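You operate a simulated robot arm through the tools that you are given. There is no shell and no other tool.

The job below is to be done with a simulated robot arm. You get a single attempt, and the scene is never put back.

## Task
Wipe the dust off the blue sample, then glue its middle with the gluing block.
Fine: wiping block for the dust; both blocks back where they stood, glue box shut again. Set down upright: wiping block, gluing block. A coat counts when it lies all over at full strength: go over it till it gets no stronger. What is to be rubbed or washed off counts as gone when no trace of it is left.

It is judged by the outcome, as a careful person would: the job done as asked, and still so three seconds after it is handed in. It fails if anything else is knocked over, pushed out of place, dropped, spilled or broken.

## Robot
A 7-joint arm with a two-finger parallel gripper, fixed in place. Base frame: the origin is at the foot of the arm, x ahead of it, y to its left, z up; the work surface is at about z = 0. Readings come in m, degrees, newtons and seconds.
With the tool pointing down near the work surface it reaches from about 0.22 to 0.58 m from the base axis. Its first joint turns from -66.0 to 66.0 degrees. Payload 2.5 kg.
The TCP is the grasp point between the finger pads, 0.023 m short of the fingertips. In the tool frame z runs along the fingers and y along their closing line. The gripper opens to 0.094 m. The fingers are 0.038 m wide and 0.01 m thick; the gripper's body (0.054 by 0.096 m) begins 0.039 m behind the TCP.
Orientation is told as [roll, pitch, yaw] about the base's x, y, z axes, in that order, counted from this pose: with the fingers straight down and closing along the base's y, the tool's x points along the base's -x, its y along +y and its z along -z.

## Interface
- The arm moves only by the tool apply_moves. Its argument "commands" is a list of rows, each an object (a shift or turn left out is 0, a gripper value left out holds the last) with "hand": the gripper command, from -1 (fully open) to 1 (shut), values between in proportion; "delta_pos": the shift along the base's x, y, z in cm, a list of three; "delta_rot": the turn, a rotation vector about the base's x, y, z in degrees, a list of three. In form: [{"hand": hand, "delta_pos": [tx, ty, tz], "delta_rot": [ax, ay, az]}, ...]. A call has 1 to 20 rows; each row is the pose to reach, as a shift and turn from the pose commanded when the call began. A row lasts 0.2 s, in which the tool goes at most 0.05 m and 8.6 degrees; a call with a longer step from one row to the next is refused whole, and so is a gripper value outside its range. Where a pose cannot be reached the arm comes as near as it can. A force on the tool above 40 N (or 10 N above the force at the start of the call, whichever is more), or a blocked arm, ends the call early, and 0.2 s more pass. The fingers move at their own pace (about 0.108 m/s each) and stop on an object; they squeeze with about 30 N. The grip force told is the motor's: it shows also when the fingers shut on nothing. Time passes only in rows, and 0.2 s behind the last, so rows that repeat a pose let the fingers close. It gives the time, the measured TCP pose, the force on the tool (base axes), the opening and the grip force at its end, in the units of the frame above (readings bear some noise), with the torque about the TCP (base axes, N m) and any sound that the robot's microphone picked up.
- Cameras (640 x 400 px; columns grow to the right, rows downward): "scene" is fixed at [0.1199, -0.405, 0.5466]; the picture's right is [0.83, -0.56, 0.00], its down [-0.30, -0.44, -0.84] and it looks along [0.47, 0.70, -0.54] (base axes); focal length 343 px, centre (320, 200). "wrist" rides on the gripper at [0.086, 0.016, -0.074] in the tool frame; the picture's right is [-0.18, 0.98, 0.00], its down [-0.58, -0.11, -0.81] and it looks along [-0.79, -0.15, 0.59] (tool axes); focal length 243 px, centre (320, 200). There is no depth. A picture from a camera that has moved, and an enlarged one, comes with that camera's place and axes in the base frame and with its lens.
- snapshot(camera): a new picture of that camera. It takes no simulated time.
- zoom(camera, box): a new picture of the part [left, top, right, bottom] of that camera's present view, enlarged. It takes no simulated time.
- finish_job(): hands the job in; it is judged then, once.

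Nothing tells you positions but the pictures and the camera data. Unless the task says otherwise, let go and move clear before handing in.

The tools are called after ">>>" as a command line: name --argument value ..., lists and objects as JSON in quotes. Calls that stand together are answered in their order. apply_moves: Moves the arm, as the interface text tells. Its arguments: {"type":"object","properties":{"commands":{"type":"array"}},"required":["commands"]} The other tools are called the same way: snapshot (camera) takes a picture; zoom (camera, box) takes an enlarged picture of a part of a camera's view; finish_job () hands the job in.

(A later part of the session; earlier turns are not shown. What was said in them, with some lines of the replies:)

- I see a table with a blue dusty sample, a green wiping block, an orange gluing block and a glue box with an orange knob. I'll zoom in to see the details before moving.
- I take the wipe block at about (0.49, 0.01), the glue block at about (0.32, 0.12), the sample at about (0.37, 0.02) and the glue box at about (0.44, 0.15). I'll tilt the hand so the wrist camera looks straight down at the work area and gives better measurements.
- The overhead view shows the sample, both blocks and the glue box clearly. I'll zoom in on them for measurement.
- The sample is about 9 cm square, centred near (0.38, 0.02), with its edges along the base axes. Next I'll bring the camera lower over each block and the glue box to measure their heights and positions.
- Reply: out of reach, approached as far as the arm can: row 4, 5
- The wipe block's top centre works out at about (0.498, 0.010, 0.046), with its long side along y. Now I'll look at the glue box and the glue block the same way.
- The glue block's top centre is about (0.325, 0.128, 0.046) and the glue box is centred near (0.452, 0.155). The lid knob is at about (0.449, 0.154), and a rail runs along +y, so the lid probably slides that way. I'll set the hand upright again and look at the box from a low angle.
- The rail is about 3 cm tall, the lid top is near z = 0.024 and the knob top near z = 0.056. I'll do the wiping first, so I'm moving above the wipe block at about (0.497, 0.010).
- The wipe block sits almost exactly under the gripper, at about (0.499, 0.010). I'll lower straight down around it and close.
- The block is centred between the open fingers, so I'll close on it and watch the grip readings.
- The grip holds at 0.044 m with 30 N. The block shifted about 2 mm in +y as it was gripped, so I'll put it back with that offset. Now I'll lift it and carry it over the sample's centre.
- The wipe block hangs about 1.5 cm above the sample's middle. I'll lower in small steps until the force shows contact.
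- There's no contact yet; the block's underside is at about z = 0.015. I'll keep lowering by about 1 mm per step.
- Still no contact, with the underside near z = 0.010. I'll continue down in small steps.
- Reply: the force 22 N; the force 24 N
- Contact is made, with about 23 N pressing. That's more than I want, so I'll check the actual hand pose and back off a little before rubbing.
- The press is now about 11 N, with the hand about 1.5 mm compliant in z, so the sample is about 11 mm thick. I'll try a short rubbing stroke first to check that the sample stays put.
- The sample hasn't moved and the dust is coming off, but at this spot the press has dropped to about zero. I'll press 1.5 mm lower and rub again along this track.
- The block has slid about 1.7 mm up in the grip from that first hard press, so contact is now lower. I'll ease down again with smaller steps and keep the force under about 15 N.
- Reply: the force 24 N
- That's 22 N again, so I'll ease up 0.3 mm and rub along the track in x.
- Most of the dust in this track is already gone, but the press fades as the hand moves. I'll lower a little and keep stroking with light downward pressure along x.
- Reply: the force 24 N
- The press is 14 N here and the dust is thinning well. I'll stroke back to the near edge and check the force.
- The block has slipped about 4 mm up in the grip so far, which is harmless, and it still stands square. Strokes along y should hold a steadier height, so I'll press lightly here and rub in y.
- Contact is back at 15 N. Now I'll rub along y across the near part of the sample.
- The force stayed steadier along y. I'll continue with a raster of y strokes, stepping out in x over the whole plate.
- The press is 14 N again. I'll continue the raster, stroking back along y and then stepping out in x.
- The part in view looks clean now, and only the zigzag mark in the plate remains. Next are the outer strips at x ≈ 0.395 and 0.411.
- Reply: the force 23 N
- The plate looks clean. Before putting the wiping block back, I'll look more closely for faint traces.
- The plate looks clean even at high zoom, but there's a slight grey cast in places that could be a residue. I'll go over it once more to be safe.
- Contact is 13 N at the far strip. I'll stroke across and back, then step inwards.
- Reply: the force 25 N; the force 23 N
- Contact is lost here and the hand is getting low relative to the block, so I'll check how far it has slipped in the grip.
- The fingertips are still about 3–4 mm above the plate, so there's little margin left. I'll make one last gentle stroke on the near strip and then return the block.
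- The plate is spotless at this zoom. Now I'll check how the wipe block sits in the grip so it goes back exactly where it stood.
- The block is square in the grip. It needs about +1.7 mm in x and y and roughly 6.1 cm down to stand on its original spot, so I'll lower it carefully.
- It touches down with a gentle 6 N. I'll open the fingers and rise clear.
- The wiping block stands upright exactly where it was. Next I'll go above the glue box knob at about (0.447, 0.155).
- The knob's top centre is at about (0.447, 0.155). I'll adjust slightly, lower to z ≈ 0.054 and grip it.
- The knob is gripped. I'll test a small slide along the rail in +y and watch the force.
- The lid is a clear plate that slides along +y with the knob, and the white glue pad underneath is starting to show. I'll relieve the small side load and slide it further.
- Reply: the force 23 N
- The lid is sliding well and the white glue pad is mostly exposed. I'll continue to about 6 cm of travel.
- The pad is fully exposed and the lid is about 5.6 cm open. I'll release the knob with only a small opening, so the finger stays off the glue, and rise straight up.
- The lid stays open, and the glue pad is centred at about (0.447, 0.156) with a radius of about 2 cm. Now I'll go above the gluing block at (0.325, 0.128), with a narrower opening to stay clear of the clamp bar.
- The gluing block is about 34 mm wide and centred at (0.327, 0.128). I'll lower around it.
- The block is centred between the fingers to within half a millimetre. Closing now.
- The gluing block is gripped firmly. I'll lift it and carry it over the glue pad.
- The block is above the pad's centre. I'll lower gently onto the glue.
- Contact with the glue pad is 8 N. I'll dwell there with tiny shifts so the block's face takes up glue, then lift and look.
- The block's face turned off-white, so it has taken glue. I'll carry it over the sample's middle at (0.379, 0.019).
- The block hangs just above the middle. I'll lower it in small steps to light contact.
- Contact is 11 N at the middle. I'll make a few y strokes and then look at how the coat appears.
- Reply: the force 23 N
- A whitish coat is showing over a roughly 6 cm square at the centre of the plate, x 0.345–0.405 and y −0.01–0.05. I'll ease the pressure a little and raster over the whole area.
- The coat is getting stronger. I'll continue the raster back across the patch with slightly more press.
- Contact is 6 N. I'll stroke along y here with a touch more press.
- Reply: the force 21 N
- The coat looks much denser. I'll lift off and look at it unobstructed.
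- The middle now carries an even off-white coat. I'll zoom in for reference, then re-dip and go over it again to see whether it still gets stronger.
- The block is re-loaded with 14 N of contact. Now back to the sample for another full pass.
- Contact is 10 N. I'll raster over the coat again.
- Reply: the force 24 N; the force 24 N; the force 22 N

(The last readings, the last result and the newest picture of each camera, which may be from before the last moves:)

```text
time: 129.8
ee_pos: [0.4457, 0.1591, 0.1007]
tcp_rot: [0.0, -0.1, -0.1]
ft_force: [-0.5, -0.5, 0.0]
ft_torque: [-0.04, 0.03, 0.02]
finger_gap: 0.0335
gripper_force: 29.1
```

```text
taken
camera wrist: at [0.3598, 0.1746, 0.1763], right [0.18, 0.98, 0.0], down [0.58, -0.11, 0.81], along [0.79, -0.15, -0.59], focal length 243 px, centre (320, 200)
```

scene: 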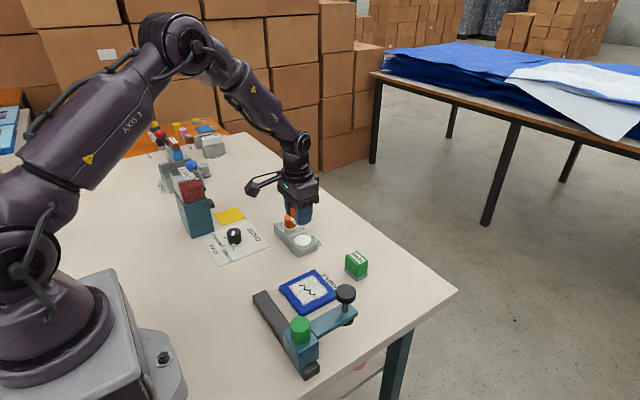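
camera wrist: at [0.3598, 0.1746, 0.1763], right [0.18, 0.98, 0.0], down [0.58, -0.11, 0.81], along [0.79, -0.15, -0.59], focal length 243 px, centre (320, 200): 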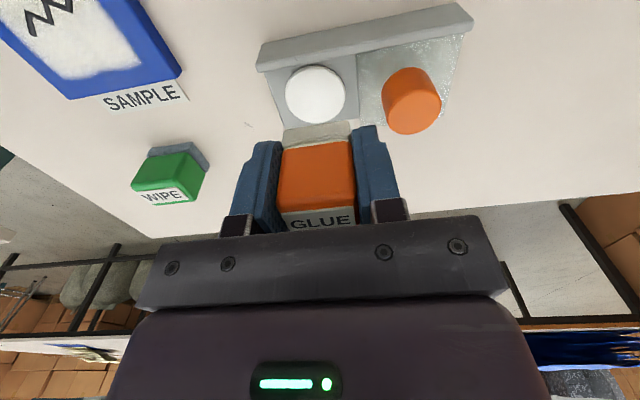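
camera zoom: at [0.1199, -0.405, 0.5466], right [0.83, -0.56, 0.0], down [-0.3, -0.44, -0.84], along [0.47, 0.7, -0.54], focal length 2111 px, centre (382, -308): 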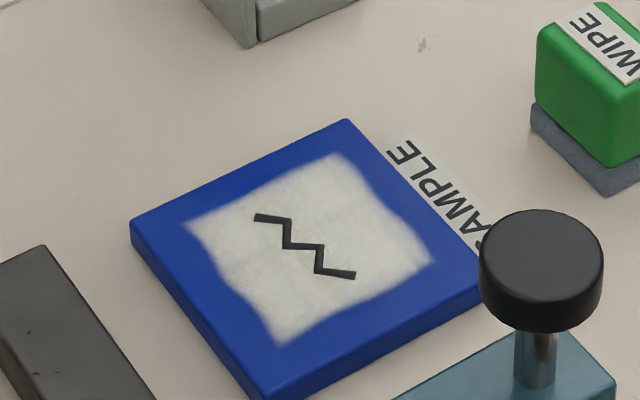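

The coat is unchanged after a fresh load and a full second pass, so it's at full strength. Next I'll check how the gluing block sits in the grip before returning it.

>>> zoom --camera "wrist" --box '[220, 100, 420, 230]'

```text
3.08 times, centred on (320, 165) of wrist
camera zoom: at [0.3598, 0.1746, 0.1763], right [0.18, 0.98, 0.0], down [0.58, -0.11, 0.81], along [0.79, -0.15, -0.59], focal length 746 px, centre (320, 308)
```

zoom: 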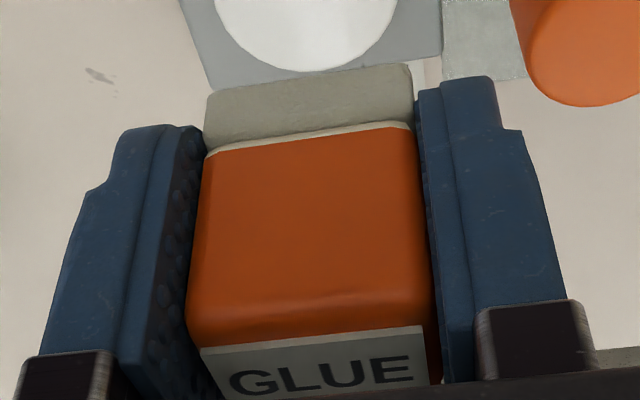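

The block sits about 2–3 mm further forward in the grip than at pick-up. I'll compensate for that and carry it back to its spot at about (0.327, 0.128).

>>> apply_moves --commands '[{"hand": 1, "delta_pos": [-3, -0.7, 0.5]}, {"delta_pos": [-7, -1.7, 0.5]}, {"delta_pos": [-10.5, -2.6, 0.5]}, {"delta_pos": [-12.2, -3.04, 0]}, {"delta_pos": [-12.2, -3.04, -2.5]}, {"delta_pos": [-12.2, -3.04, -5]}, {"delta_pos": [-12.2, -3.04, -6]}, {"delta_pos": [-12.2, -3.04, -6]}]'

>>> snapshot --camera "wrist"

>>> zoom --camera "wrist" --box '[220, 100, 420, 230]'

>>> zoom --camera "scene" --box '[210, 210, 330, 300]'

```text
time: 131.6
ee_pos: [0.3245, 0.1272, 0.0405]
tcp_rot: [0.0, -0.1, 0.1]
ft_force: [-0.2, -0.4, -0.7]
ft_torque: [0.02, 0.04, 0.02]
finger_gap: 0.0336
gripper_force: 30.1
```

```text
taken
camera wrist: at [0.2389, 0.1432, 0.1148], right [0.18, 0.98, 0.0], down [0.58, -0.11, 0.81], along [0.79, -0.15, -0.59], focal length 243 px, centre (320, 200)
```

wrist: 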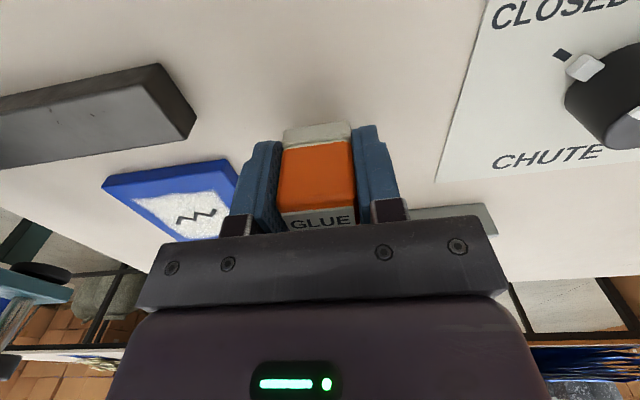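

```text
3.08 times, centred on (320, 165) of wrist
camera zoom: at [0.2389, 0.1432, 0.1148], right [0.18, 0.98, 0.0], down [0.58, -0.11, 0.81], along [0.79, -0.15, -0.59], focal length 746 px, centre (320, 308)
```

zoom: 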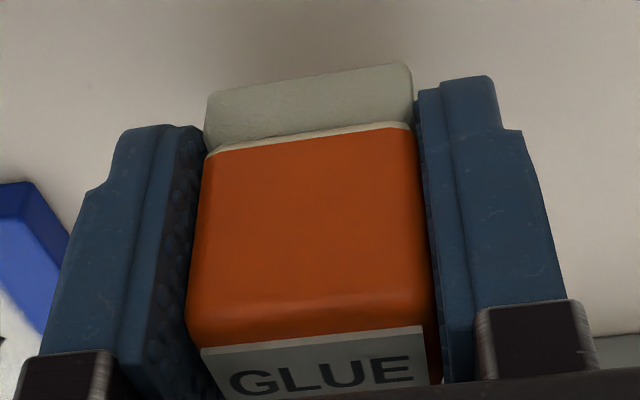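

```text
4.44 times, centred on (270, 255) of scene
camera zoom: at [0.1199, -0.405, 0.5466], right [0.83, -0.56, 0.0], down [-0.3, -0.44, -0.84], along [0.47, 0.7, -0.54], focal length 1525 px, centre (542, -44)
```

zoom: 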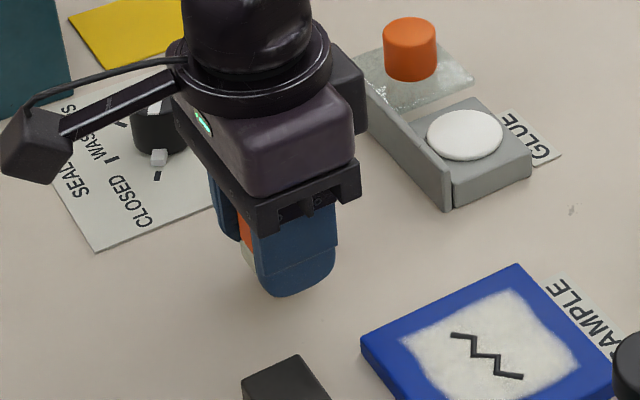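

Nearly there. I'll make a small adjustment and then lower carefully to contact.

>>> apply_moves --commands '[{"hand": 1, "delta_pos": [-0.07, 0.07, -0.4]}, {"delta_pos": [-0.07, 0.07, -0.75]}]'

>>> apply_moves --commands '[{"hand": 1, "delta_pos": [0, 0, -0.06]}, {"delta_pos": [0, 0, -0.1]}]'

```text
time: 132.2
ee_pos: [0.3237, 0.128, 0.0329]
tcp_rot: [0.0, -0.1, -0.1]
ft_force: [0.3, 1.1, -0.9]
ft_torque: [0.0, -0.01, -0.02]
finger_gap: 0.0334
gripper_force: 30.1
```

```text
time: 132.8
ee_pos: [0.323, 0.1278, 0.0308]
tcp_rot: [-0.1, -0.1, 0.1]
ft_force: [-0.3, -0.3, -0.3]
ft_torque: [0.01, 0.02, -0.01]
finger_gap: 0.0334
gripper_force: 30.4
```

>>> apply_moves --commands '[{"hand": 1, "delta_pos": [0, 0, -0.04]}, {"delta_pos": [0, 0, -0.07]}]'

>>> apply_moves --commands '[{"hand": 1, "delta_pos": [0, 0, -0.03]}, {"delta_pos": [0, 0, -0.06]}]'

>>> zoom --camera "wrist" --box '[220, 100, 420, 230]'

```text
time: 133.4
ee_pos: [0.3235, 0.1275, 0.0321]
tcp_rot: [0.0, -0.1, 0.0]
ft_force: [0.4, -0.3, 0.0]
ft_torque: [0.01, 0.0, 0.0]
finger_gap: 0.0334
gripper_force: 30.2
```

```text
time: 134.0
ee_pos: [0.323, 0.1279, 0.0304]
tcp_rot: [0.0, -0.1, 0.0]
ft_force: [-0.2, -0.3, -0.8]
ft_torque: [-0.02, -0.02, 0.0]
finger_gap: 0.0334
gripper_force: 29.8
```

```text
3.08 times, centred on (320, 165) of wrist
camera zoom: at [0.2365, 0.1432, 0.106], right [0.18, 0.98, 0.0], down [0.58, -0.11, 0.81], along [0.79, -0.15, -0.59], focal length 746 px, centre (320, 308)
```

zoom: 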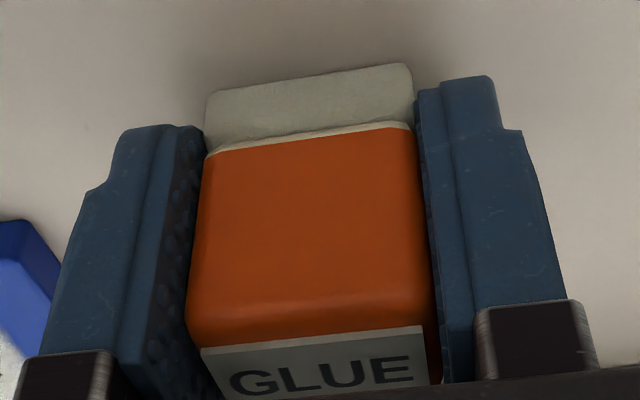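

>>> apply_moves --commands '[{"hand": 1, "delta_pos": [0.15, 0.06, 0]}, {"delta_pos": [0.15, 0.06, -0.05]}]'

>>> apply_moves --commands '[{"hand": 1, "delta_pos": [0, 0, -0.03]}, {"delta_pos": [0, 0, -0.06]}]'

```text
time: 134.6
ee_pos: [0.3244, 0.128, 0.0306]
tcp_rot: [0.1, -0.1, 0.0]
ft_force: [-0.1, 0.0, -1.2]
ft_torque: [0.02, -0.02, -0.01]
finger_gap: 0.0333
gripper_force: 29.8
```

```text
time: 135.2
ee_pos: [0.3245, 0.1291, 0.0318]
tcp_rot: [0.0, -0.1, 0.0]
ft_force: [0.1, -0.2, -0.6]
ft_torque: [0.0, 0.0, 0.0]
finger_gap: 0.0334
gripper_force: 29.8
```

>>> apply_moves --commands '[{"hand": 1, "delta_pos": [0, 0, -0.03]}, {"delta_pos": [0, 0, -0.06]}]'

>>> apply_moves --commands '[{"hand": 1, "delta_pos": [0, 0, -0.03]}, {"delta_pos": [0, 0, -0.06]}]'

>>> zoom --camera "wrist" --box '[220, 100, 420, 230]'

```text
time: 135.8
ee_pos: [0.3248, 0.1277, 0.0292]
tcp_rot: [0.0, 0.0, 0.0]
ft_force: [0.0, 0.3, -0.6]
ft_torque: [-0.02, -0.05, -0.03]
finger_gap: 0.0335
gripper_force: 30.1
```

```text
time: 136.4
ee_pos: [0.3244, 0.1279, 0.0286]
tcp_rot: [0.1, -0.1, 0.0]
ft_force: [-0.4, 0.1, -0.5]
ft_torque: [-0.03, 0.01, 0.02]
finger_gap: 0.0334
gripper_force: 29.8
```

```text
3.08 times, centred on (320, 165) of wrist
camera zoom: at [0.2377, 0.1432, 0.1036], right [0.18, 0.98, 0.0], down [0.58, -0.11, 0.81], along [0.79, -0.15, -0.59], focal length 746 px, centre (320, 308)
```

zoom: 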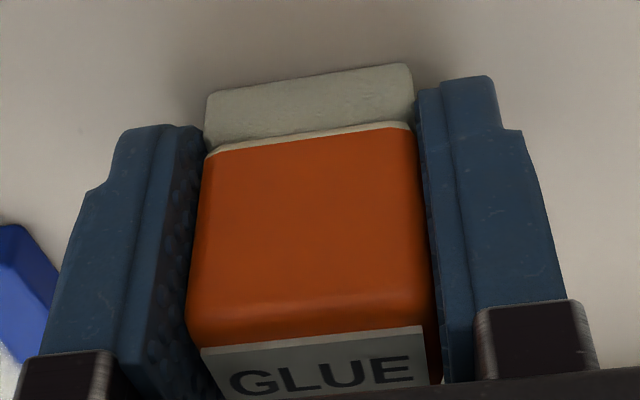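

>>> apply_moves --commands '[{"hand": 1, "delta_pos": [0, 0.03, -0.03]}, {"delta_pos": [0, 0.05, -0.06]}]'

>>> apply_moves --commands '[{"hand": 1, "delta_pos": [0, 0, -0.03]}, {"delta_pos": [0, 0, -0.06]}]'

```text
time: 137.0
ee_pos: [0.3242, 0.1282, 0.0285]
tcp_rot: [0.0, -0.1, 0.0]
ft_force: [0.0, 0.5, -1.0]
ft_torque: [0.02, -0.02, 0.0]
finger_gap: 0.0332
gripper_force: 29.5
```

```text
time: 137.6
ee_pos: [0.3239, 0.1296, 0.028]
tcp_rot: [0.0, -0.1, -0.1]
ft_force: [0.4, -0.1, 0.1]
ft_torque: [0.03, -0.03, 0.01]
finger_gap: 0.0334
gripper_force: 29.9
```

>>> apply_moves --commands '[{"hand": 1, "delta_pos": [0, 0, -0.03]}, {"delta_pos": [0, 0, -0.06]}]'

>>> zoom --camera "scene" --box '[230, 230, 300, 290]'

>>> zoom --camera "wrist" --box '[220, 100, 420, 230]'

```text
time: 138.2
ee_pos: [0.3226, 0.1289, 0.0268]
tcp_rot: [0.0, -0.1, -0.1]
ft_force: [-5.2, -1.8, 21.9]
ft_torque: [-0.04, 0.13, -0.02]
finger_gap: 0.0331
gripper_force: 29.6
```

```text
6.67 times, centred on (265, 260) of scene
camera zoom: at [0.1198, -0.4051, 0.5466], right [0.83, -0.56, 0.0], down [-0.3, -0.44, -0.84], along [0.47, 0.7, -0.54], focal length 2287 px, centre (687, -200)
```

zoom: 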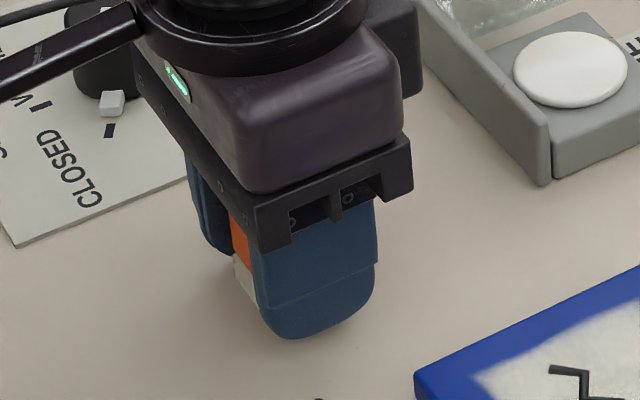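

```text
3.08 times, centred on (320, 165) of wrist
camera zoom: at [0.2378, 0.1445, 0.1025], right [0.18, 0.98, 0.0], down [0.58, -0.11, 0.81], along [0.79, -0.15, -0.59], focal length 746 px, centre (320, 308)
```

zoom: 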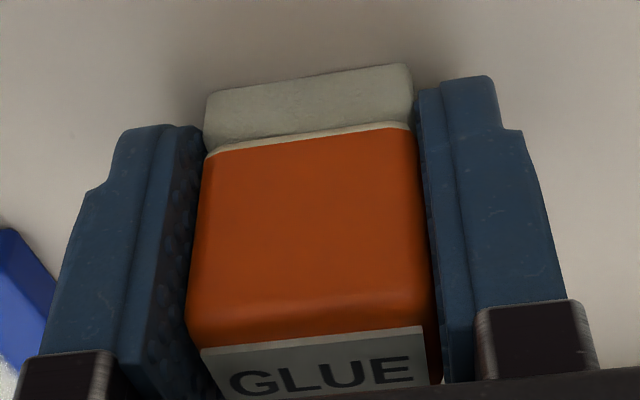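

It touched down with 22 N, but its front is about 1.6 mm short of the original x. I'll lift 1 mm, shift forward and set it down again.

>>> apply_moves --commands '[{"hand": 1, "delta_pos": [0, 0, 0.15]}, {"delta_pos": [0.17, 0, 0.15]}, {"delta_pos": [0.17, 0, 0.06]}]'

>>> apply_moves --commands '[{"hand": 1, "delta_pos": [0, 0, -0.03]}, {"delta_pos": [0, 0, -0.05]}]'

>>> zoom --camera "wrist" --box '[220, 100, 420, 230]'

```text
time: 139.0
ee_pos: [0.3251, 0.1293, 0.0278]
tcp_rot: [-0.1, -0.2, -0.1]
ft_force: [-2.1, -3.1, 12.5]
ft_torque: [-0.06, 0.01, -0.01]
finger_gap: 0.0334
gripper_force: 29.7
```

```text
time: 139.6
ee_pos: [0.3245, 0.1294, 0.0282]
tcp_rot: [0.0, -0.1, 0.0]
ft_force: [-4.8, -5.9, 23.6]
ft_torque: [-0.13, 0.09, -0.01]
finger_gap: 0.0334
gripper_force: 30.0
```

```text
3.08 times, centred on (320, 165) of wrist
camera zoom: at [0.2392, 0.1444, 0.1021], right [0.18, 0.98, 0.0], down [0.58, -0.11, 0.81], along [0.79, -0.15, -0.59], focal length 746 px, centre (320, 308)
```

zoom: 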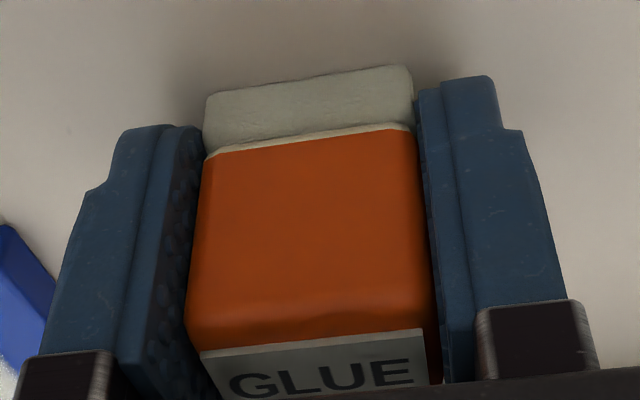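

It's now within about a millimetre of its original place. I'll ease the press, open just enough and rise.

>>> apply_moves --commands '[{"hand": 1, "delta_pos": [0, 0, 0.06]}, {"hand": 0.2, "delta_pos": [0, 0, 0.06]}, {"hand": -0.1, "delta_pos": [0, 0, 0.08]}, {"hand": -0.3, "delta_pos": [0, 0, 0.08]}, {"hand": -0.3, "delta_pos": [0, 0, 0.1]}, {"hand": -0.3, "delta_pos": [0, 0, 2]}, {"hand": -0.3, "delta_pos": [0, 0, 5]}, {"hand": -0.3, "delta_pos": [0, 0, 8.5]}, {"hand": -0.3, "delta_pos": [0, 0, 8.5]}]'

>>> snapshot --camera "wrist"

>>> zoom --camera "wrist" --box '[240, 0, 440, 130]'

>>> zoom --camera "scene" --box '[210, 200, 330, 290]'

```text
time: 141.6
ee_pos: [0.3257, 0.1288, 0.115]
tcp_rot: [0.0, 0.0, 0.0]
ft_force: [-0.5, -0.6, 0.6]
ft_torque: [0.01, 0.0, 0.0]
finger_gap: 0.0612
gripper_force: 0.0
```

```text
taken
camera wrist: at [0.2396, 0.1438, 0.1892], right [0.18, 0.98, 0.0], down [0.58, -0.11, 0.81], along [0.79, -0.15, -0.59], focal length 243 px, centre (320, 200)
```

wrist: 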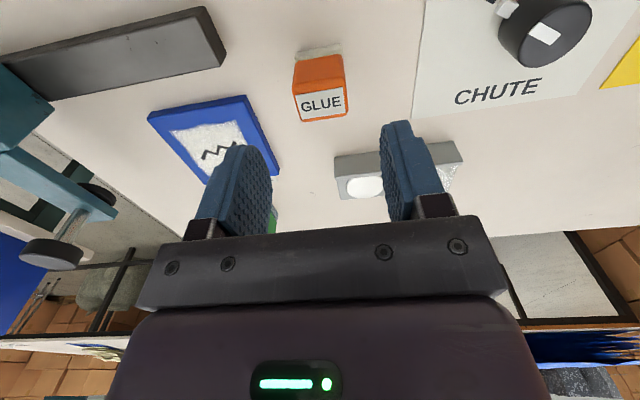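

```text
3.08 times, centred on (340, 65) of wrist
camera zoom: at [0.2396, 0.1438, 0.1892], right [0.18, 0.98, 0.0], down [0.58, -0.11, 0.81], along [0.79, -0.15, -0.59], focal length 746 px, centre (258, 615)
```

zoom: 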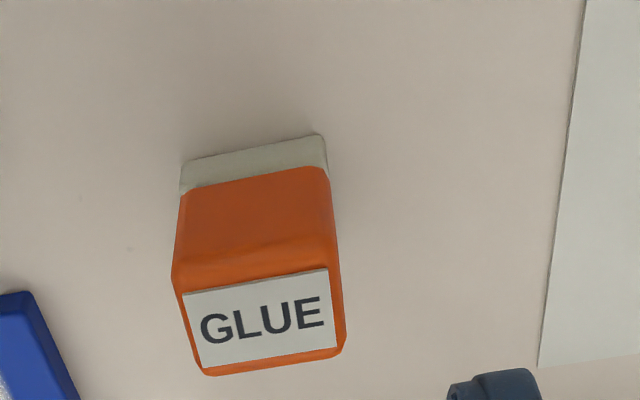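

```text
4.44 times, centred on (270, 245) of scene
camera zoom: at [0.1199, -0.405, 0.5466], right [0.83, -0.56, 0.0], down [-0.3, -0.44, -0.84], along [0.47, 0.7, -0.54], focal length 1525 px, centre (542, 0)
```

zoom: 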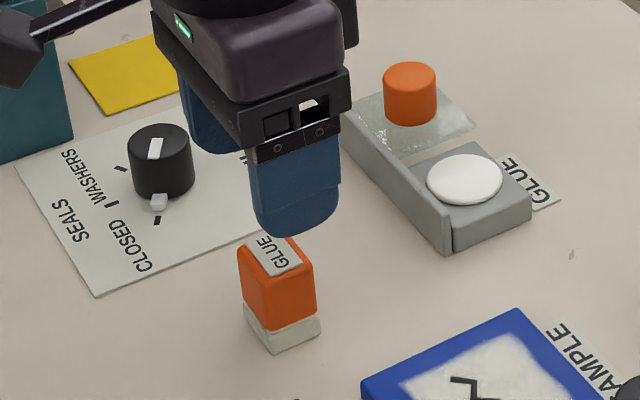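

The gluing block stands upright exactly where it was. Last is the lid: I'll go above the knob at about (0.447, 0.214) with a modest finger opening.

>>> apply_moves --commands '[{"hand": -0.2, "delta_pos": [2, 1.4, 1.5]}, {"hand": 0, "delta_pos": [5.5, 4, 2]}, {"hand": 0, "delta_pos": [9, 6.5, 2]}, {"hand": 0, "delta_pos": [12.1, 8.6, 2]}, {"hand": 0, "delta_pos": [12.1, 8.6, 0]}, {"hand": 0, "delta_pos": [12.1, 8.6, 0]}]'

>>> snapshot --camera "wrist"

>>> zoom --camera "wrist" --box '[220, 0, 420, 130]'

```text
time: 143.0
ee_pos: [0.4458, 0.214, 0.1127]
tcp_rot: [0.0, -0.1, 0.0]
ft_force: [-0.9, 0.4, 0.8]
ft_torque: [-0.01, 0.0, 0.06]
finger_gap: 0.047
gripper_force: 0.0
```

```text
taken
camera wrist: at [0.3599, 0.2293, 0.1876], right [0.18, 0.98, 0.0], down [0.58, -0.11, 0.81], along [0.79, -0.15, -0.59], focal length 243 px, centre (320, 200)
```

wrist: 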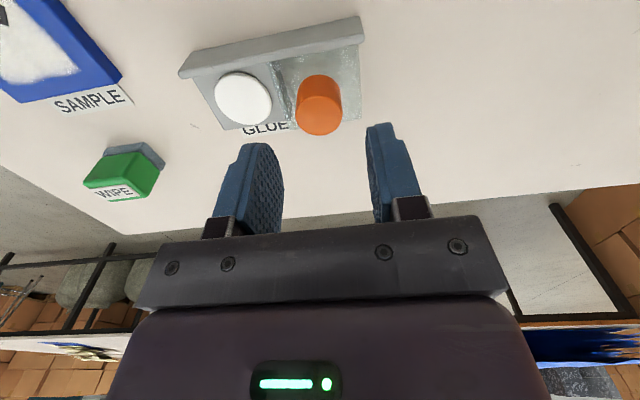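

```text
3.08 times, centred on (320, 65) of wrist
camera zoom: at [0.3599, 0.2293, 0.1876], right [0.18, 0.98, 0.0], down [0.58, -0.11, 0.81], along [0.79, -0.15, -0.59], focal length 746 px, centre (320, 615)
```

zoom: 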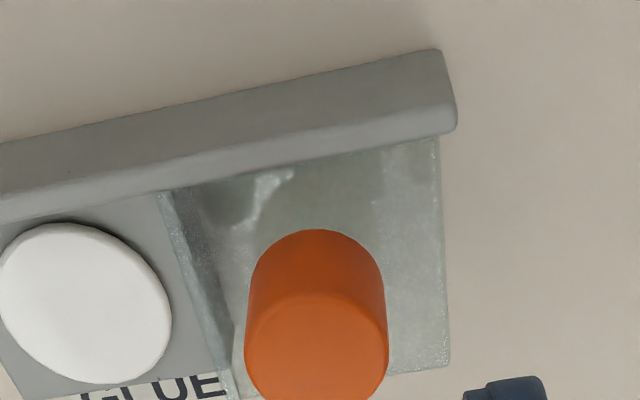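

The knob is at about (0.448, 0.212). I'll lower around it and grip.

>>> apply_moves --commands '[{"hand": 0, "delta_pos": [0.12, -0.1, -1.5]}, {"delta_pos": [0.12, -0.1, -3]}, {"delta_pos": [0.12, -0.1, -4.5]}, {"delta_pos": [0.12, -0.1, -5.4]}, {"delta_pos": [0.12, -0.1, -5.8]}, {"delta_pos": [0.12, -0.1, -5.8]}]'

>>> snapshot --camera "wrist"

```text
time: 144.4
ee_pos: [0.4471, 0.2134, 0.0548]
tcp_rot: [-0.1, -0.1, 0.0]
ft_force: [-0.1, -0.1, -0.2]
ft_torque: [0.0, -0.01, 0.0]
finger_gap: 0.0471
gripper_force: 0.1
```

```text
taken
camera wrist: at [0.3609, 0.2299, 0.1292], right [0.18, 0.98, 0.0], down [0.58, -0.11, 0.81], along [0.79, -0.15, -0.59], focal length 243 px, centre (320, 200)
```

wrist: 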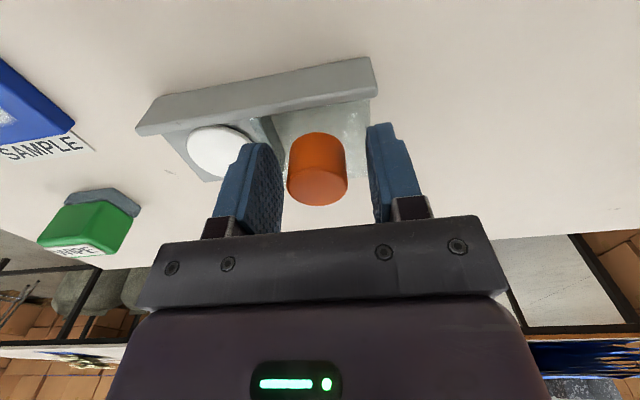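

>>> apply_moves --commands '[{"hand": 0.3, "delta_pos": [0, -0.1, 0]}, {"hand": 0.6, "delta_pos": [0, -0.1, 0]}, {"hand": 1, "delta_pos": [0, -0.1, 0]}, {"hand": 1, "delta_pos": [0, -0.1, 0]}, {"hand": 1, "delta_pos": [0, -0.1, 0]}]'

>>> apply_moves --commands '[{"hand": 1, "delta_pos": [0, -0.4, 0]}, {"delta_pos": [0, -0.8, 0]}, {"delta_pos": [0, -1.2, 0]}]'

>>> zoom --camera "scene" --box '[260, 200, 350, 260]'

```text
time: 145.6
ee_pos: [0.4479, 0.2132, 0.054]
tcp_rot: [-0.1, -0.1, 0.0]
ft_force: [-0.2, 1.0, 3.0]
ft_torque: [-0.48, 0.07, 0.02]
finger_gap: 0.0289
gripper_force: 44.9
```

```text
time: 146.4
ee_pos: [0.4474, 0.2014, 0.0545]
tcp_rot: [-0.1, 0.0, 0.1]
ft_force: [-1.1, 0.6, -7.2]
ft_torque: [0.57, -0.73, 0.11]
finger_gap: 0.0291
gripper_force: 44.6
```

```text
6.67 times, centred on (305, 230) of scene
camera zoom: at [0.1199, -0.405, 0.5466], right [0.83, -0.56, 0.0], down [-0.3, -0.44, -0.84], along [0.47, 0.7, -0.54], focal length 2287 px, centre (420, 0)
```

zoom: 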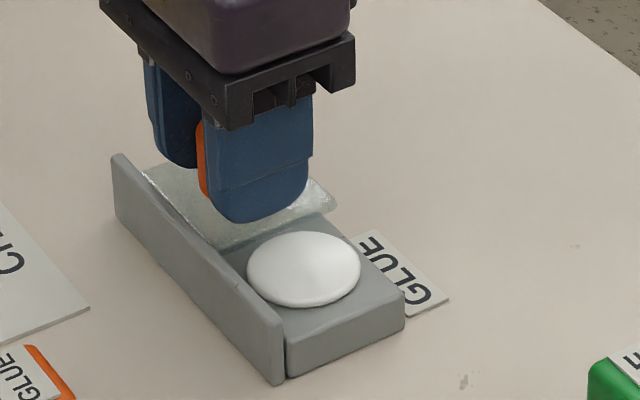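

The lid follows the hand back smoothly. I'll continue closing in small strokes, relieving the side load as I go.

>>> apply_moves --commands '[{"hand": 1, "delta_pos": [0, -0.4, -0.02]}, {"delta_pos": [0, -0.8, -0.02]}, {"delta_pos": [0, -1.2, -0.02]}, {"delta_pos": [0, -1.6, -0.02]}]'

>>> apply_moves --commands '[{"hand": 1, "delta_pos": [0, -0.4, 0]}, {"delta_pos": [0, -0.8, 0]}, {"delta_pos": [0, -1.2, 0]}, {"delta_pos": [0, -1.6, 0]}]'

```text
time: 147.4
ee_pos: [0.4471, 0.1867, 0.0538]
tcp_rot: [0.1, 0.0, 0.0]
ft_force: [-21.7, 0.2, 16.6]
ft_torque: [-0.44, -0.24, 0.07]
finger_gap: 0.029
gripper_force: 45.2
```

```text
time: 148.4
ee_pos: [0.4479, 0.1685, 0.0527]
tcp_rot: [0.0, 0.0, -0.1]
ft_force: [-11.5, 0.0, 9.8]
ft_torque: [0.61, 1.24, 0.04]
finger_gap: 0.0292
gripper_force: 45.7
```

>>> apply_moves --commands '[{"hand": 1, "delta_pos": [-0.04, -0.3, 0.02]}, {"delta_pos": [-0.04, -0.6, 0.02]}, {"delta_pos": [-0.04, -0.9, 0.02]}]'

>>> snapshot --camera "wrist"

>>> zoom --camera "scene" --box '[260, 210, 350, 265]'

```text
time: 149.2
ee_pos: [0.4482, 0.1583, 0.0521]
tcp_rot: [-0.1, -0.3, 0.0]
ft_force: [7.5, 0.0, -18.6]
ft_torque: [0.57, 0.58, 0.05]
finger_gap: 0.029
gripper_force: 45.1
```

```text
taken
camera wrist: at [0.3614, 0.1744, 0.1281], right [0.18, 0.98, 0.0], down [0.58, -0.11, 0.81], along [0.8, -0.15, -0.59], focal length 243 px, centre (320, 200)
```

wrist: 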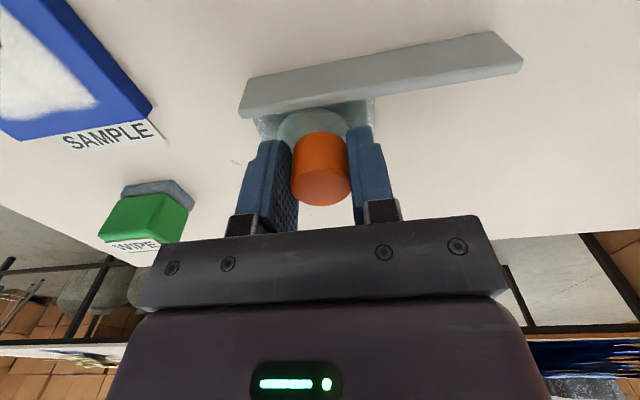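

```text
7.11 times, centred on (305, 238) of scene
camera zoom: at [0.12, -0.405, 0.5466], right [0.83, -0.56, 0.0], down [-0.3, -0.44, -0.84], along [0.47, 0.7, -0.54], focal length 2440 px, centre (427, -67)
```

zoom: 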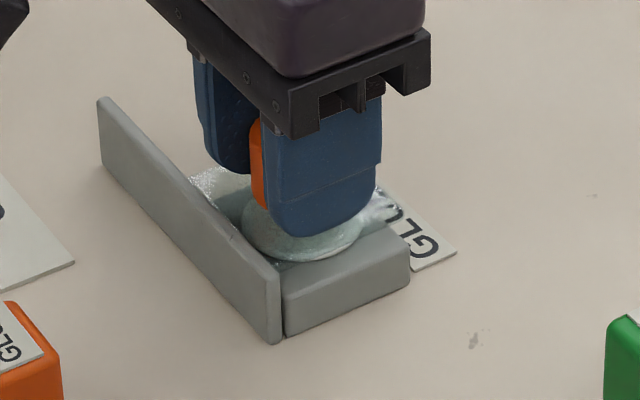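

About 2.7 mm remains to the shut position. I'll relieve the vertical load and finish closing.

>>> apply_moves --commands '[{"hand": 1, "delta_pos": [0.02, 0, -0.04]}, {"delta_pos": [0.02, -0.1, -0.04]}, {"delta_pos": [0.02, -0.2, -0.04]}, {"delta_pos": [0.02, -0.3, -0.04]}, {"delta_pos": [0.02, -0.3, -0.04]}]'

>>> zoom --camera "wrist" --box '[220, 60, 420, 210]'

```text
time: 150.4
ee_pos: [0.4466, 0.1547, 0.0539]
tcp_rot: [0.0, -0.2, -0.1]
ft_force: [18.8, 0.5, -29.3]
ft_torque: [0.54, -0.17, 0.0]
finger_gap: 0.0291
gripper_force: 44.6
```

```text
2.67 times, centred on (320, 135) of wrist
camera zoom: at [0.3614, 0.1711, 0.1283], right [0.19, 0.98, 0.0], down [0.58, -0.11, 0.81], along [0.79, -0.15, -0.59], focal length 647 px, centre (320, 373)
```

zoom: 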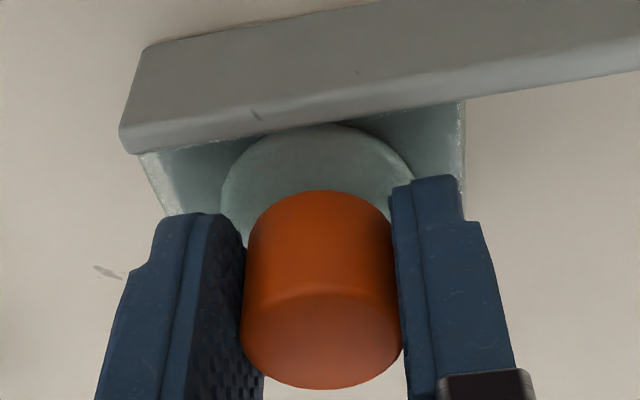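

The lid is at y ≈ 0.155, where it began. The grip carries some strain, so I'll relieve that first and then nudge gently to find the closed stop.

>>> apply_moves --commands '[{"hand": 1, "delta_pos": [0.04, 0, -0.06]}, {"delta_pos": [0.06, 0, -0.1]}]'

```text
time: 151.0
ee_pos: [0.4473, 0.1575, 0.0528]
tcp_rot: [0.0, 0.1, 0.2]
ft_force: [-8.2, -0.8, 7.6]
ft_torque: [-0.63, -0.76, -0.03]
finger_gap: 0.0292
gripper_force: 44.8
```

>>> apply_moves --commands '[{"hand": 1, "delta_pos": [-0.02, -0.05, 0.03]}, {"delta_pos": [-0.02, -0.1, 0.03]}, {"delta_pos": [-0.02, -0.15, 0.03]}]'

>>> zoom --camera "wrist" --box '[220, 60, 420, 210]'

```text
time: 151.8
ee_pos: [0.4476, 0.1548, 0.0525]
tcp_rot: [0.1, -0.1, 0.0]
ft_force: [-7.3, 1.1, 13.8]
ft_torque: [-0.54, 0.69, 0.09]
finger_gap: 0.0293
gripper_force: 45.0
```

```text
2.67 times, centred on (320, 135) of wrist
camera zoom: at [0.3616, 0.1705, 0.1286], right [0.18, 0.98, 0.0], down [0.58, -0.11, 0.81], along [0.79, -0.15, -0.59], focal length 647 px, centre (320, 373)
```

zoom: 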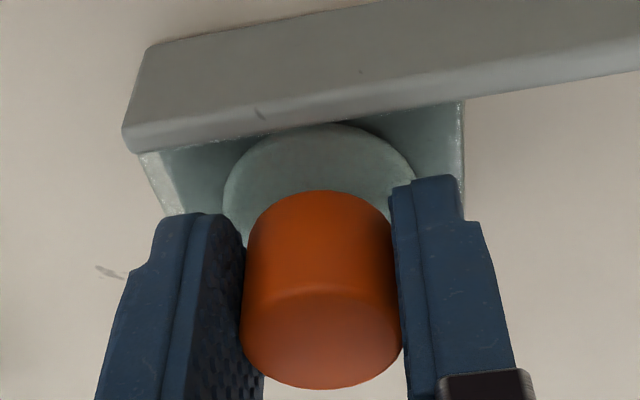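

>>> apply_moves --commands '[{"hand": 1, "delta_pos": [-0.02, -0.05, 0.02]}, {"delta_pos": [-0.02, -0.1, 0.02]}, {"delta_pos": [-0.02, -0.15, 0.02]}]'

>>> zoom --camera "wrist" --box '[220, 60, 420, 210]'

>>> zoom --camera "scene" --box '[270, 215, 340, 265]'

```text
time: 152.6
ee_pos: [0.4474, 0.1557, 0.0538]
tcp_rot: [0.1, -0.1, 0.2]
ft_force: [-10.7, 4.9, 6.5]
ft_torque: [-0.48, -0.67, -0.12]
finger_gap: 0.0288
gripper_force: 44.9
```

```text
2.67 times, centred on (320, 135) of wrist
camera zoom: at [0.3616, 0.17, 0.1286], right [0.18, 0.98, 0.0], down [0.58, -0.11, 0.81], along [0.79, -0.15, -0.59], focal length 647 px, centre (320, 373)
```

zoom: 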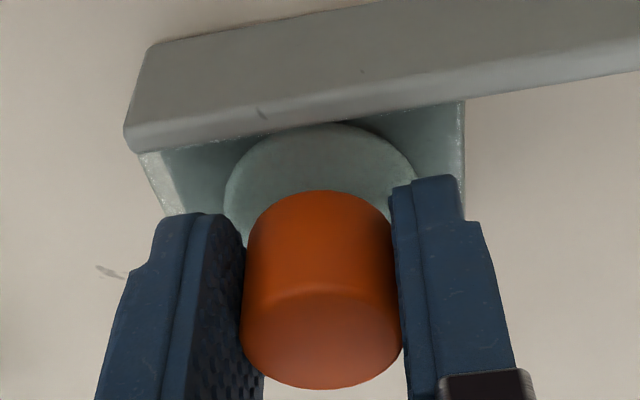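

```text
8.00 times, centred on (305, 240) of scene
camera zoom: at [0.1199, -0.405, 0.5466], right [0.83, -0.56, 0.0], down [-0.3, -0.44, -0.84], along [0.47, 0.7, -0.54], focal length 2745 px, centre (440, -120)
```

zoom: 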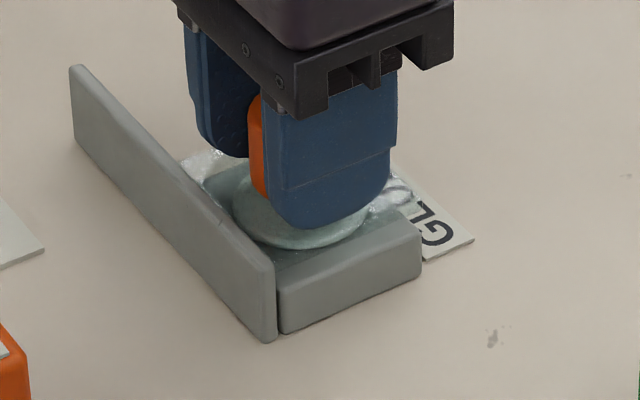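

A rising Fy shows the closed stop, and the lid is back where it began. I'll release the knob and rise clear.

>>> apply_moves --commands '[{"hand": 0.2, "delta_pos": [0, 0, 0]}, {"hand": 0.1, "delta_pos": [0, 0.1, 0]}, {"hand": 0.1, "delta_pos": [0, 0.1, 0]}, {"hand": 0.1, "delta_pos": [0, 0.1, 1]}, {"hand": 0.1, "delta_pos": [0, 0.1, 3]}, {"hand": -0.2, "delta_pos": [0, 0.1, 6]}, {"hand": -0.6, "delta_pos": [0, 0.1, 10]}, {"hand": -1, "delta_pos": [0, 0.1, 10]}]'

>>> snapshot --camera "wrist"

>>> zoom --camera "scene" --box '[260, 210, 340, 270]'

>>> zoom --camera "wrist" --box '[240, 0, 400, 130]'

```text
time: 154.4
ee_pos: [0.4468, 0.1551, 0.1554]
tcp_rot: [0.0, -0.1, 0.0]
ft_force: [-0.3, -1.0, -0.2]
ft_torque: [-0.01, -0.01, -0.03]
finger_gap: 0.094
gripper_force: 0.2
```

```text
taken
camera wrist: at [0.3609, 0.1706, 0.2292], right [0.18, 0.98, 0.0], down [0.58, -0.11, 0.81], along [0.79, -0.15, -0.59], focal length 243 px, centre (320, 200)
```

wrist: 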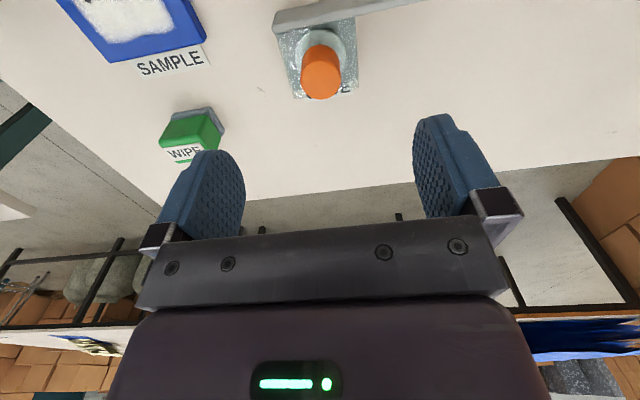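

```text
6.67 times, centred on (300, 240) of scene
camera zoom: at [0.1199, -0.405, 0.5466], right [0.83, -0.56, 0.0], down [-0.3, -0.44, -0.84], along [0.47, 0.7, -0.54], focal length 2287 px, centre (453, -67)
```

zoom: 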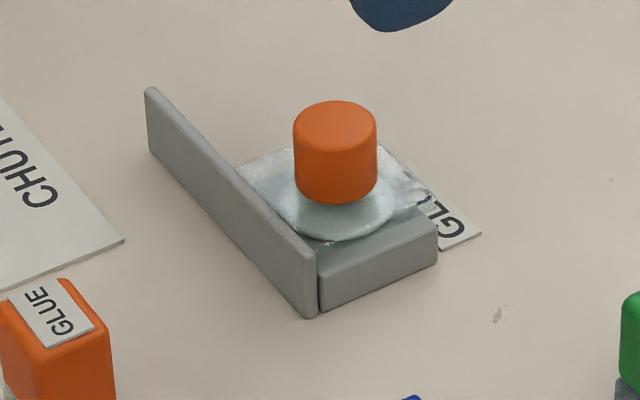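

```text
3.08 times, centred on (320, 65) of wrist
camera zoom: at [0.3609, 0.1706, 0.2292], right [0.18, 0.98, 0.0], down [0.58, -0.11, 0.81], along [0.79, -0.15, -0.59], focal length 746 px, centre (320, 615)
```

zoom: 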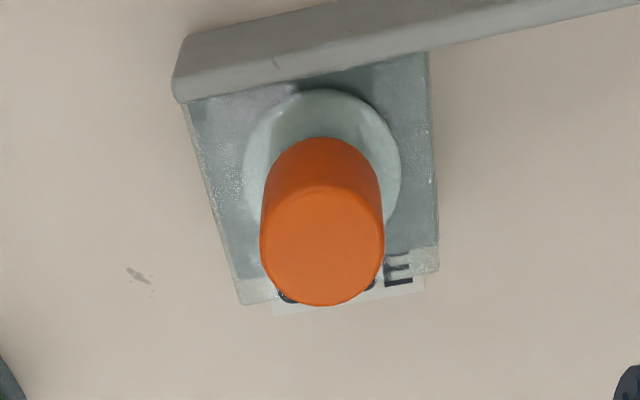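

The lid is shut and looks exactly as at the start. As a last check I'll raise the hand and look down on the sample from above.

>>> apply_moves --commands '[{"hand": -1, "delta_pos": [-1, -1, 3], "delta_rot": [0, 8, 0]}, {"delta_pos": [-2, -3, 6], "delta_rot": [0, 16, 0]}, {"delta_pos": [-3, -5, 8], "delta_rot": [0, 24, 0]}, {"delta_pos": [-4, -7, 9], "delta_rot": [0, 32, 0]}, {"delta_pos": [-5, -8.5, 9], "delta_rot": [0, 38, 0]}, {"delta_pos": [-5, -8.5, 9], "delta_rot": [0, 38, 0]}]'

>>> snapshot --camera "wrist"

>>> snapshot --camera "scene"

```text
time: 155.8
ee_pos: [0.3964, 0.071, 0.2416]
tcp_rot: [0.1, 38.1, 0.0]
ft_force: [-0.3, 0.5, 0.6]
ft_torque: [-0.03, 0.06, 0.01]
finger_gap: 0.094
gripper_force: 0.2
```

```text
taken
camera wrist: at [0.3757, 0.0856, 0.3552], right [0.15, 0.98, -0.11], down [0.95, -0.11, 0.28], along [0.26, -0.15, -0.95], focal length 243 px, centre (320, 200)
```

wrist: 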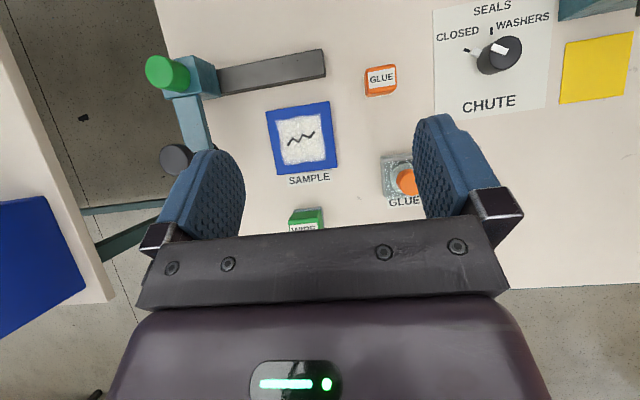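

```text
taken
```

scene: 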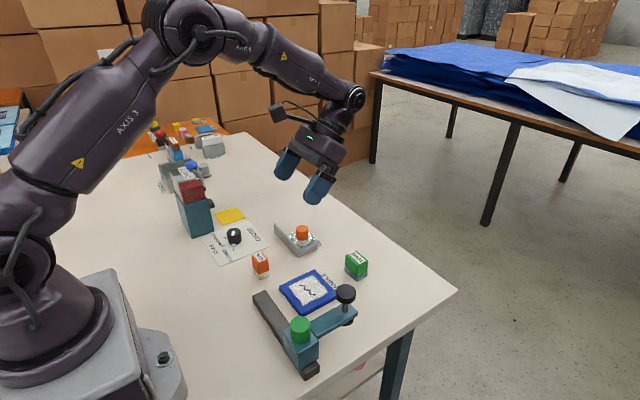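

>>> zoom --camera "wrist" --box '[260, 95, 345, 180]'

>>> zoom --camera "wrist" --box '[275, 110, 330, 165]'

>>> zoom --camera "scene" --box '[285, 265, 335, 305]'

>>> zoom --camera "scene" --box '[240, 210, 400, 310]'

```text
4.71 times, centred on (302, 138) of wrist
camera zoom: at [0.3757, 0.0856, 0.3552], right [0.15, 0.98, -0.11], down [0.95, -0.11, 0.28], along [0.26, -0.15, -0.95], focal length 1142 px, centre (402, 494)
```

zoom: 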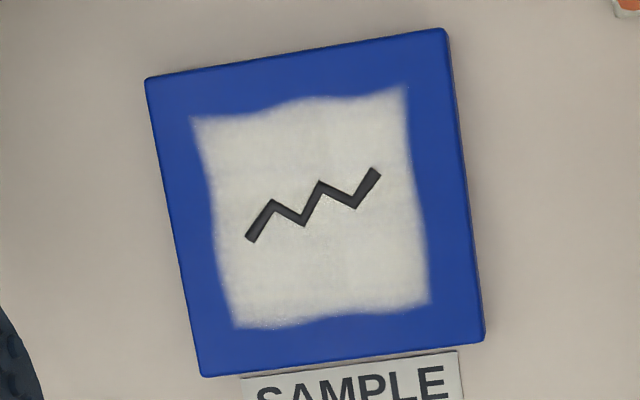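

```text
7.27 times, centred on (302, 138) of wrist
camera zoom: at [0.3757, 0.0856, 0.3552], right [0.15, 0.98, -0.11], down [0.95, -0.11, 0.28], along [0.26, -0.15, -0.95], focal length 1764 px, centre (447, 654)
```

zoom: 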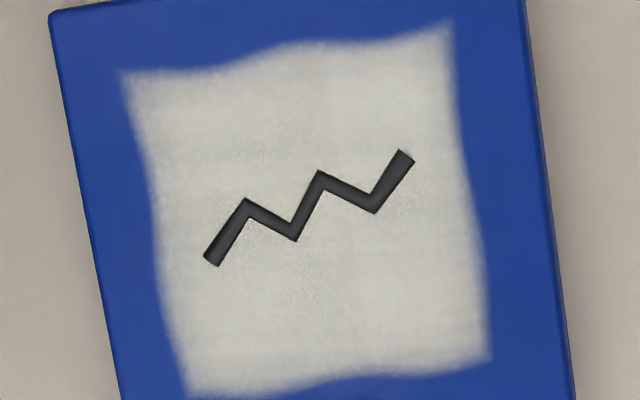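

```text
10.00 times, centred on (310, 285) of scene
camera zoom: at [0.1199, -0.4051, 0.5466], right [0.83, -0.56, 0.0], down [-0.3, -0.44, -0.84], along [0.47, 0.7, -0.54], focal length 3431 px, centre (420, -650)
```

zoom: 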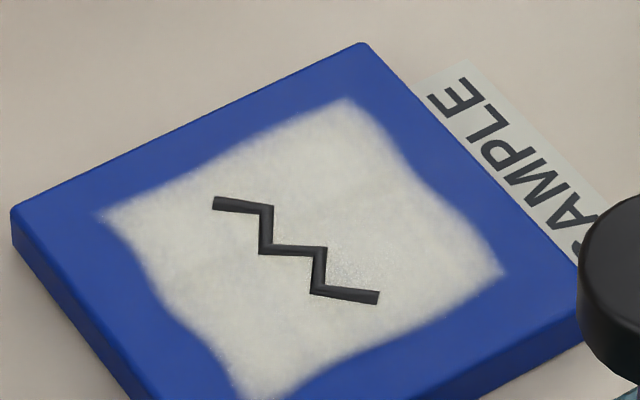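

```text
4.00 times, centred on (320, 260) of scene
camera zoom: at [0.1199, -0.4051, 0.5466], right [0.83, -0.56, 0.0], down [-0.3, -0.44, -0.84], along [0.47, 0.7, -0.54], focal length 1372 px, centre (320, -40)
```

zoom: 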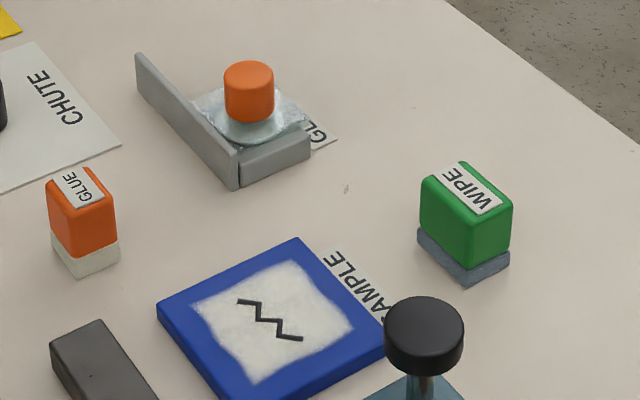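

Everything checks out from both cameras. The dust is gone, the coat over the sample's middle is even, and a second pass made it no stronger. Both blocks stand upright where they were, the glue box is shut and the hand is clear, so I'm handing the job in.

>>> finish_job

```text
The job is handed in.
```

I wiped the dust off the blue sample and glued its middle, and the job is handed in. I haven't been told how it was judged.

- **Dust:** no trace shows in close views of the plate. I went over it twice with the wiping block.
- **Glue:** an even off-white coat covers about 6 cm square in the middle of the plate. I loaded the gluing block again and made a second full pass, and the coat looked the same afterwards, so I took it as full strength.
- **Blocks:** both stand upright where they were, to within about 1 mm by my camera measurements. The gluing block's face is still white with glue.
- **Glue box:** the lid is slid shut against its stop and looks the same as at the start.
- **Everything else:** the sample and glue box stayed where they were, and I saw nothing else disturbed. The gripper is empty and clear of the table.
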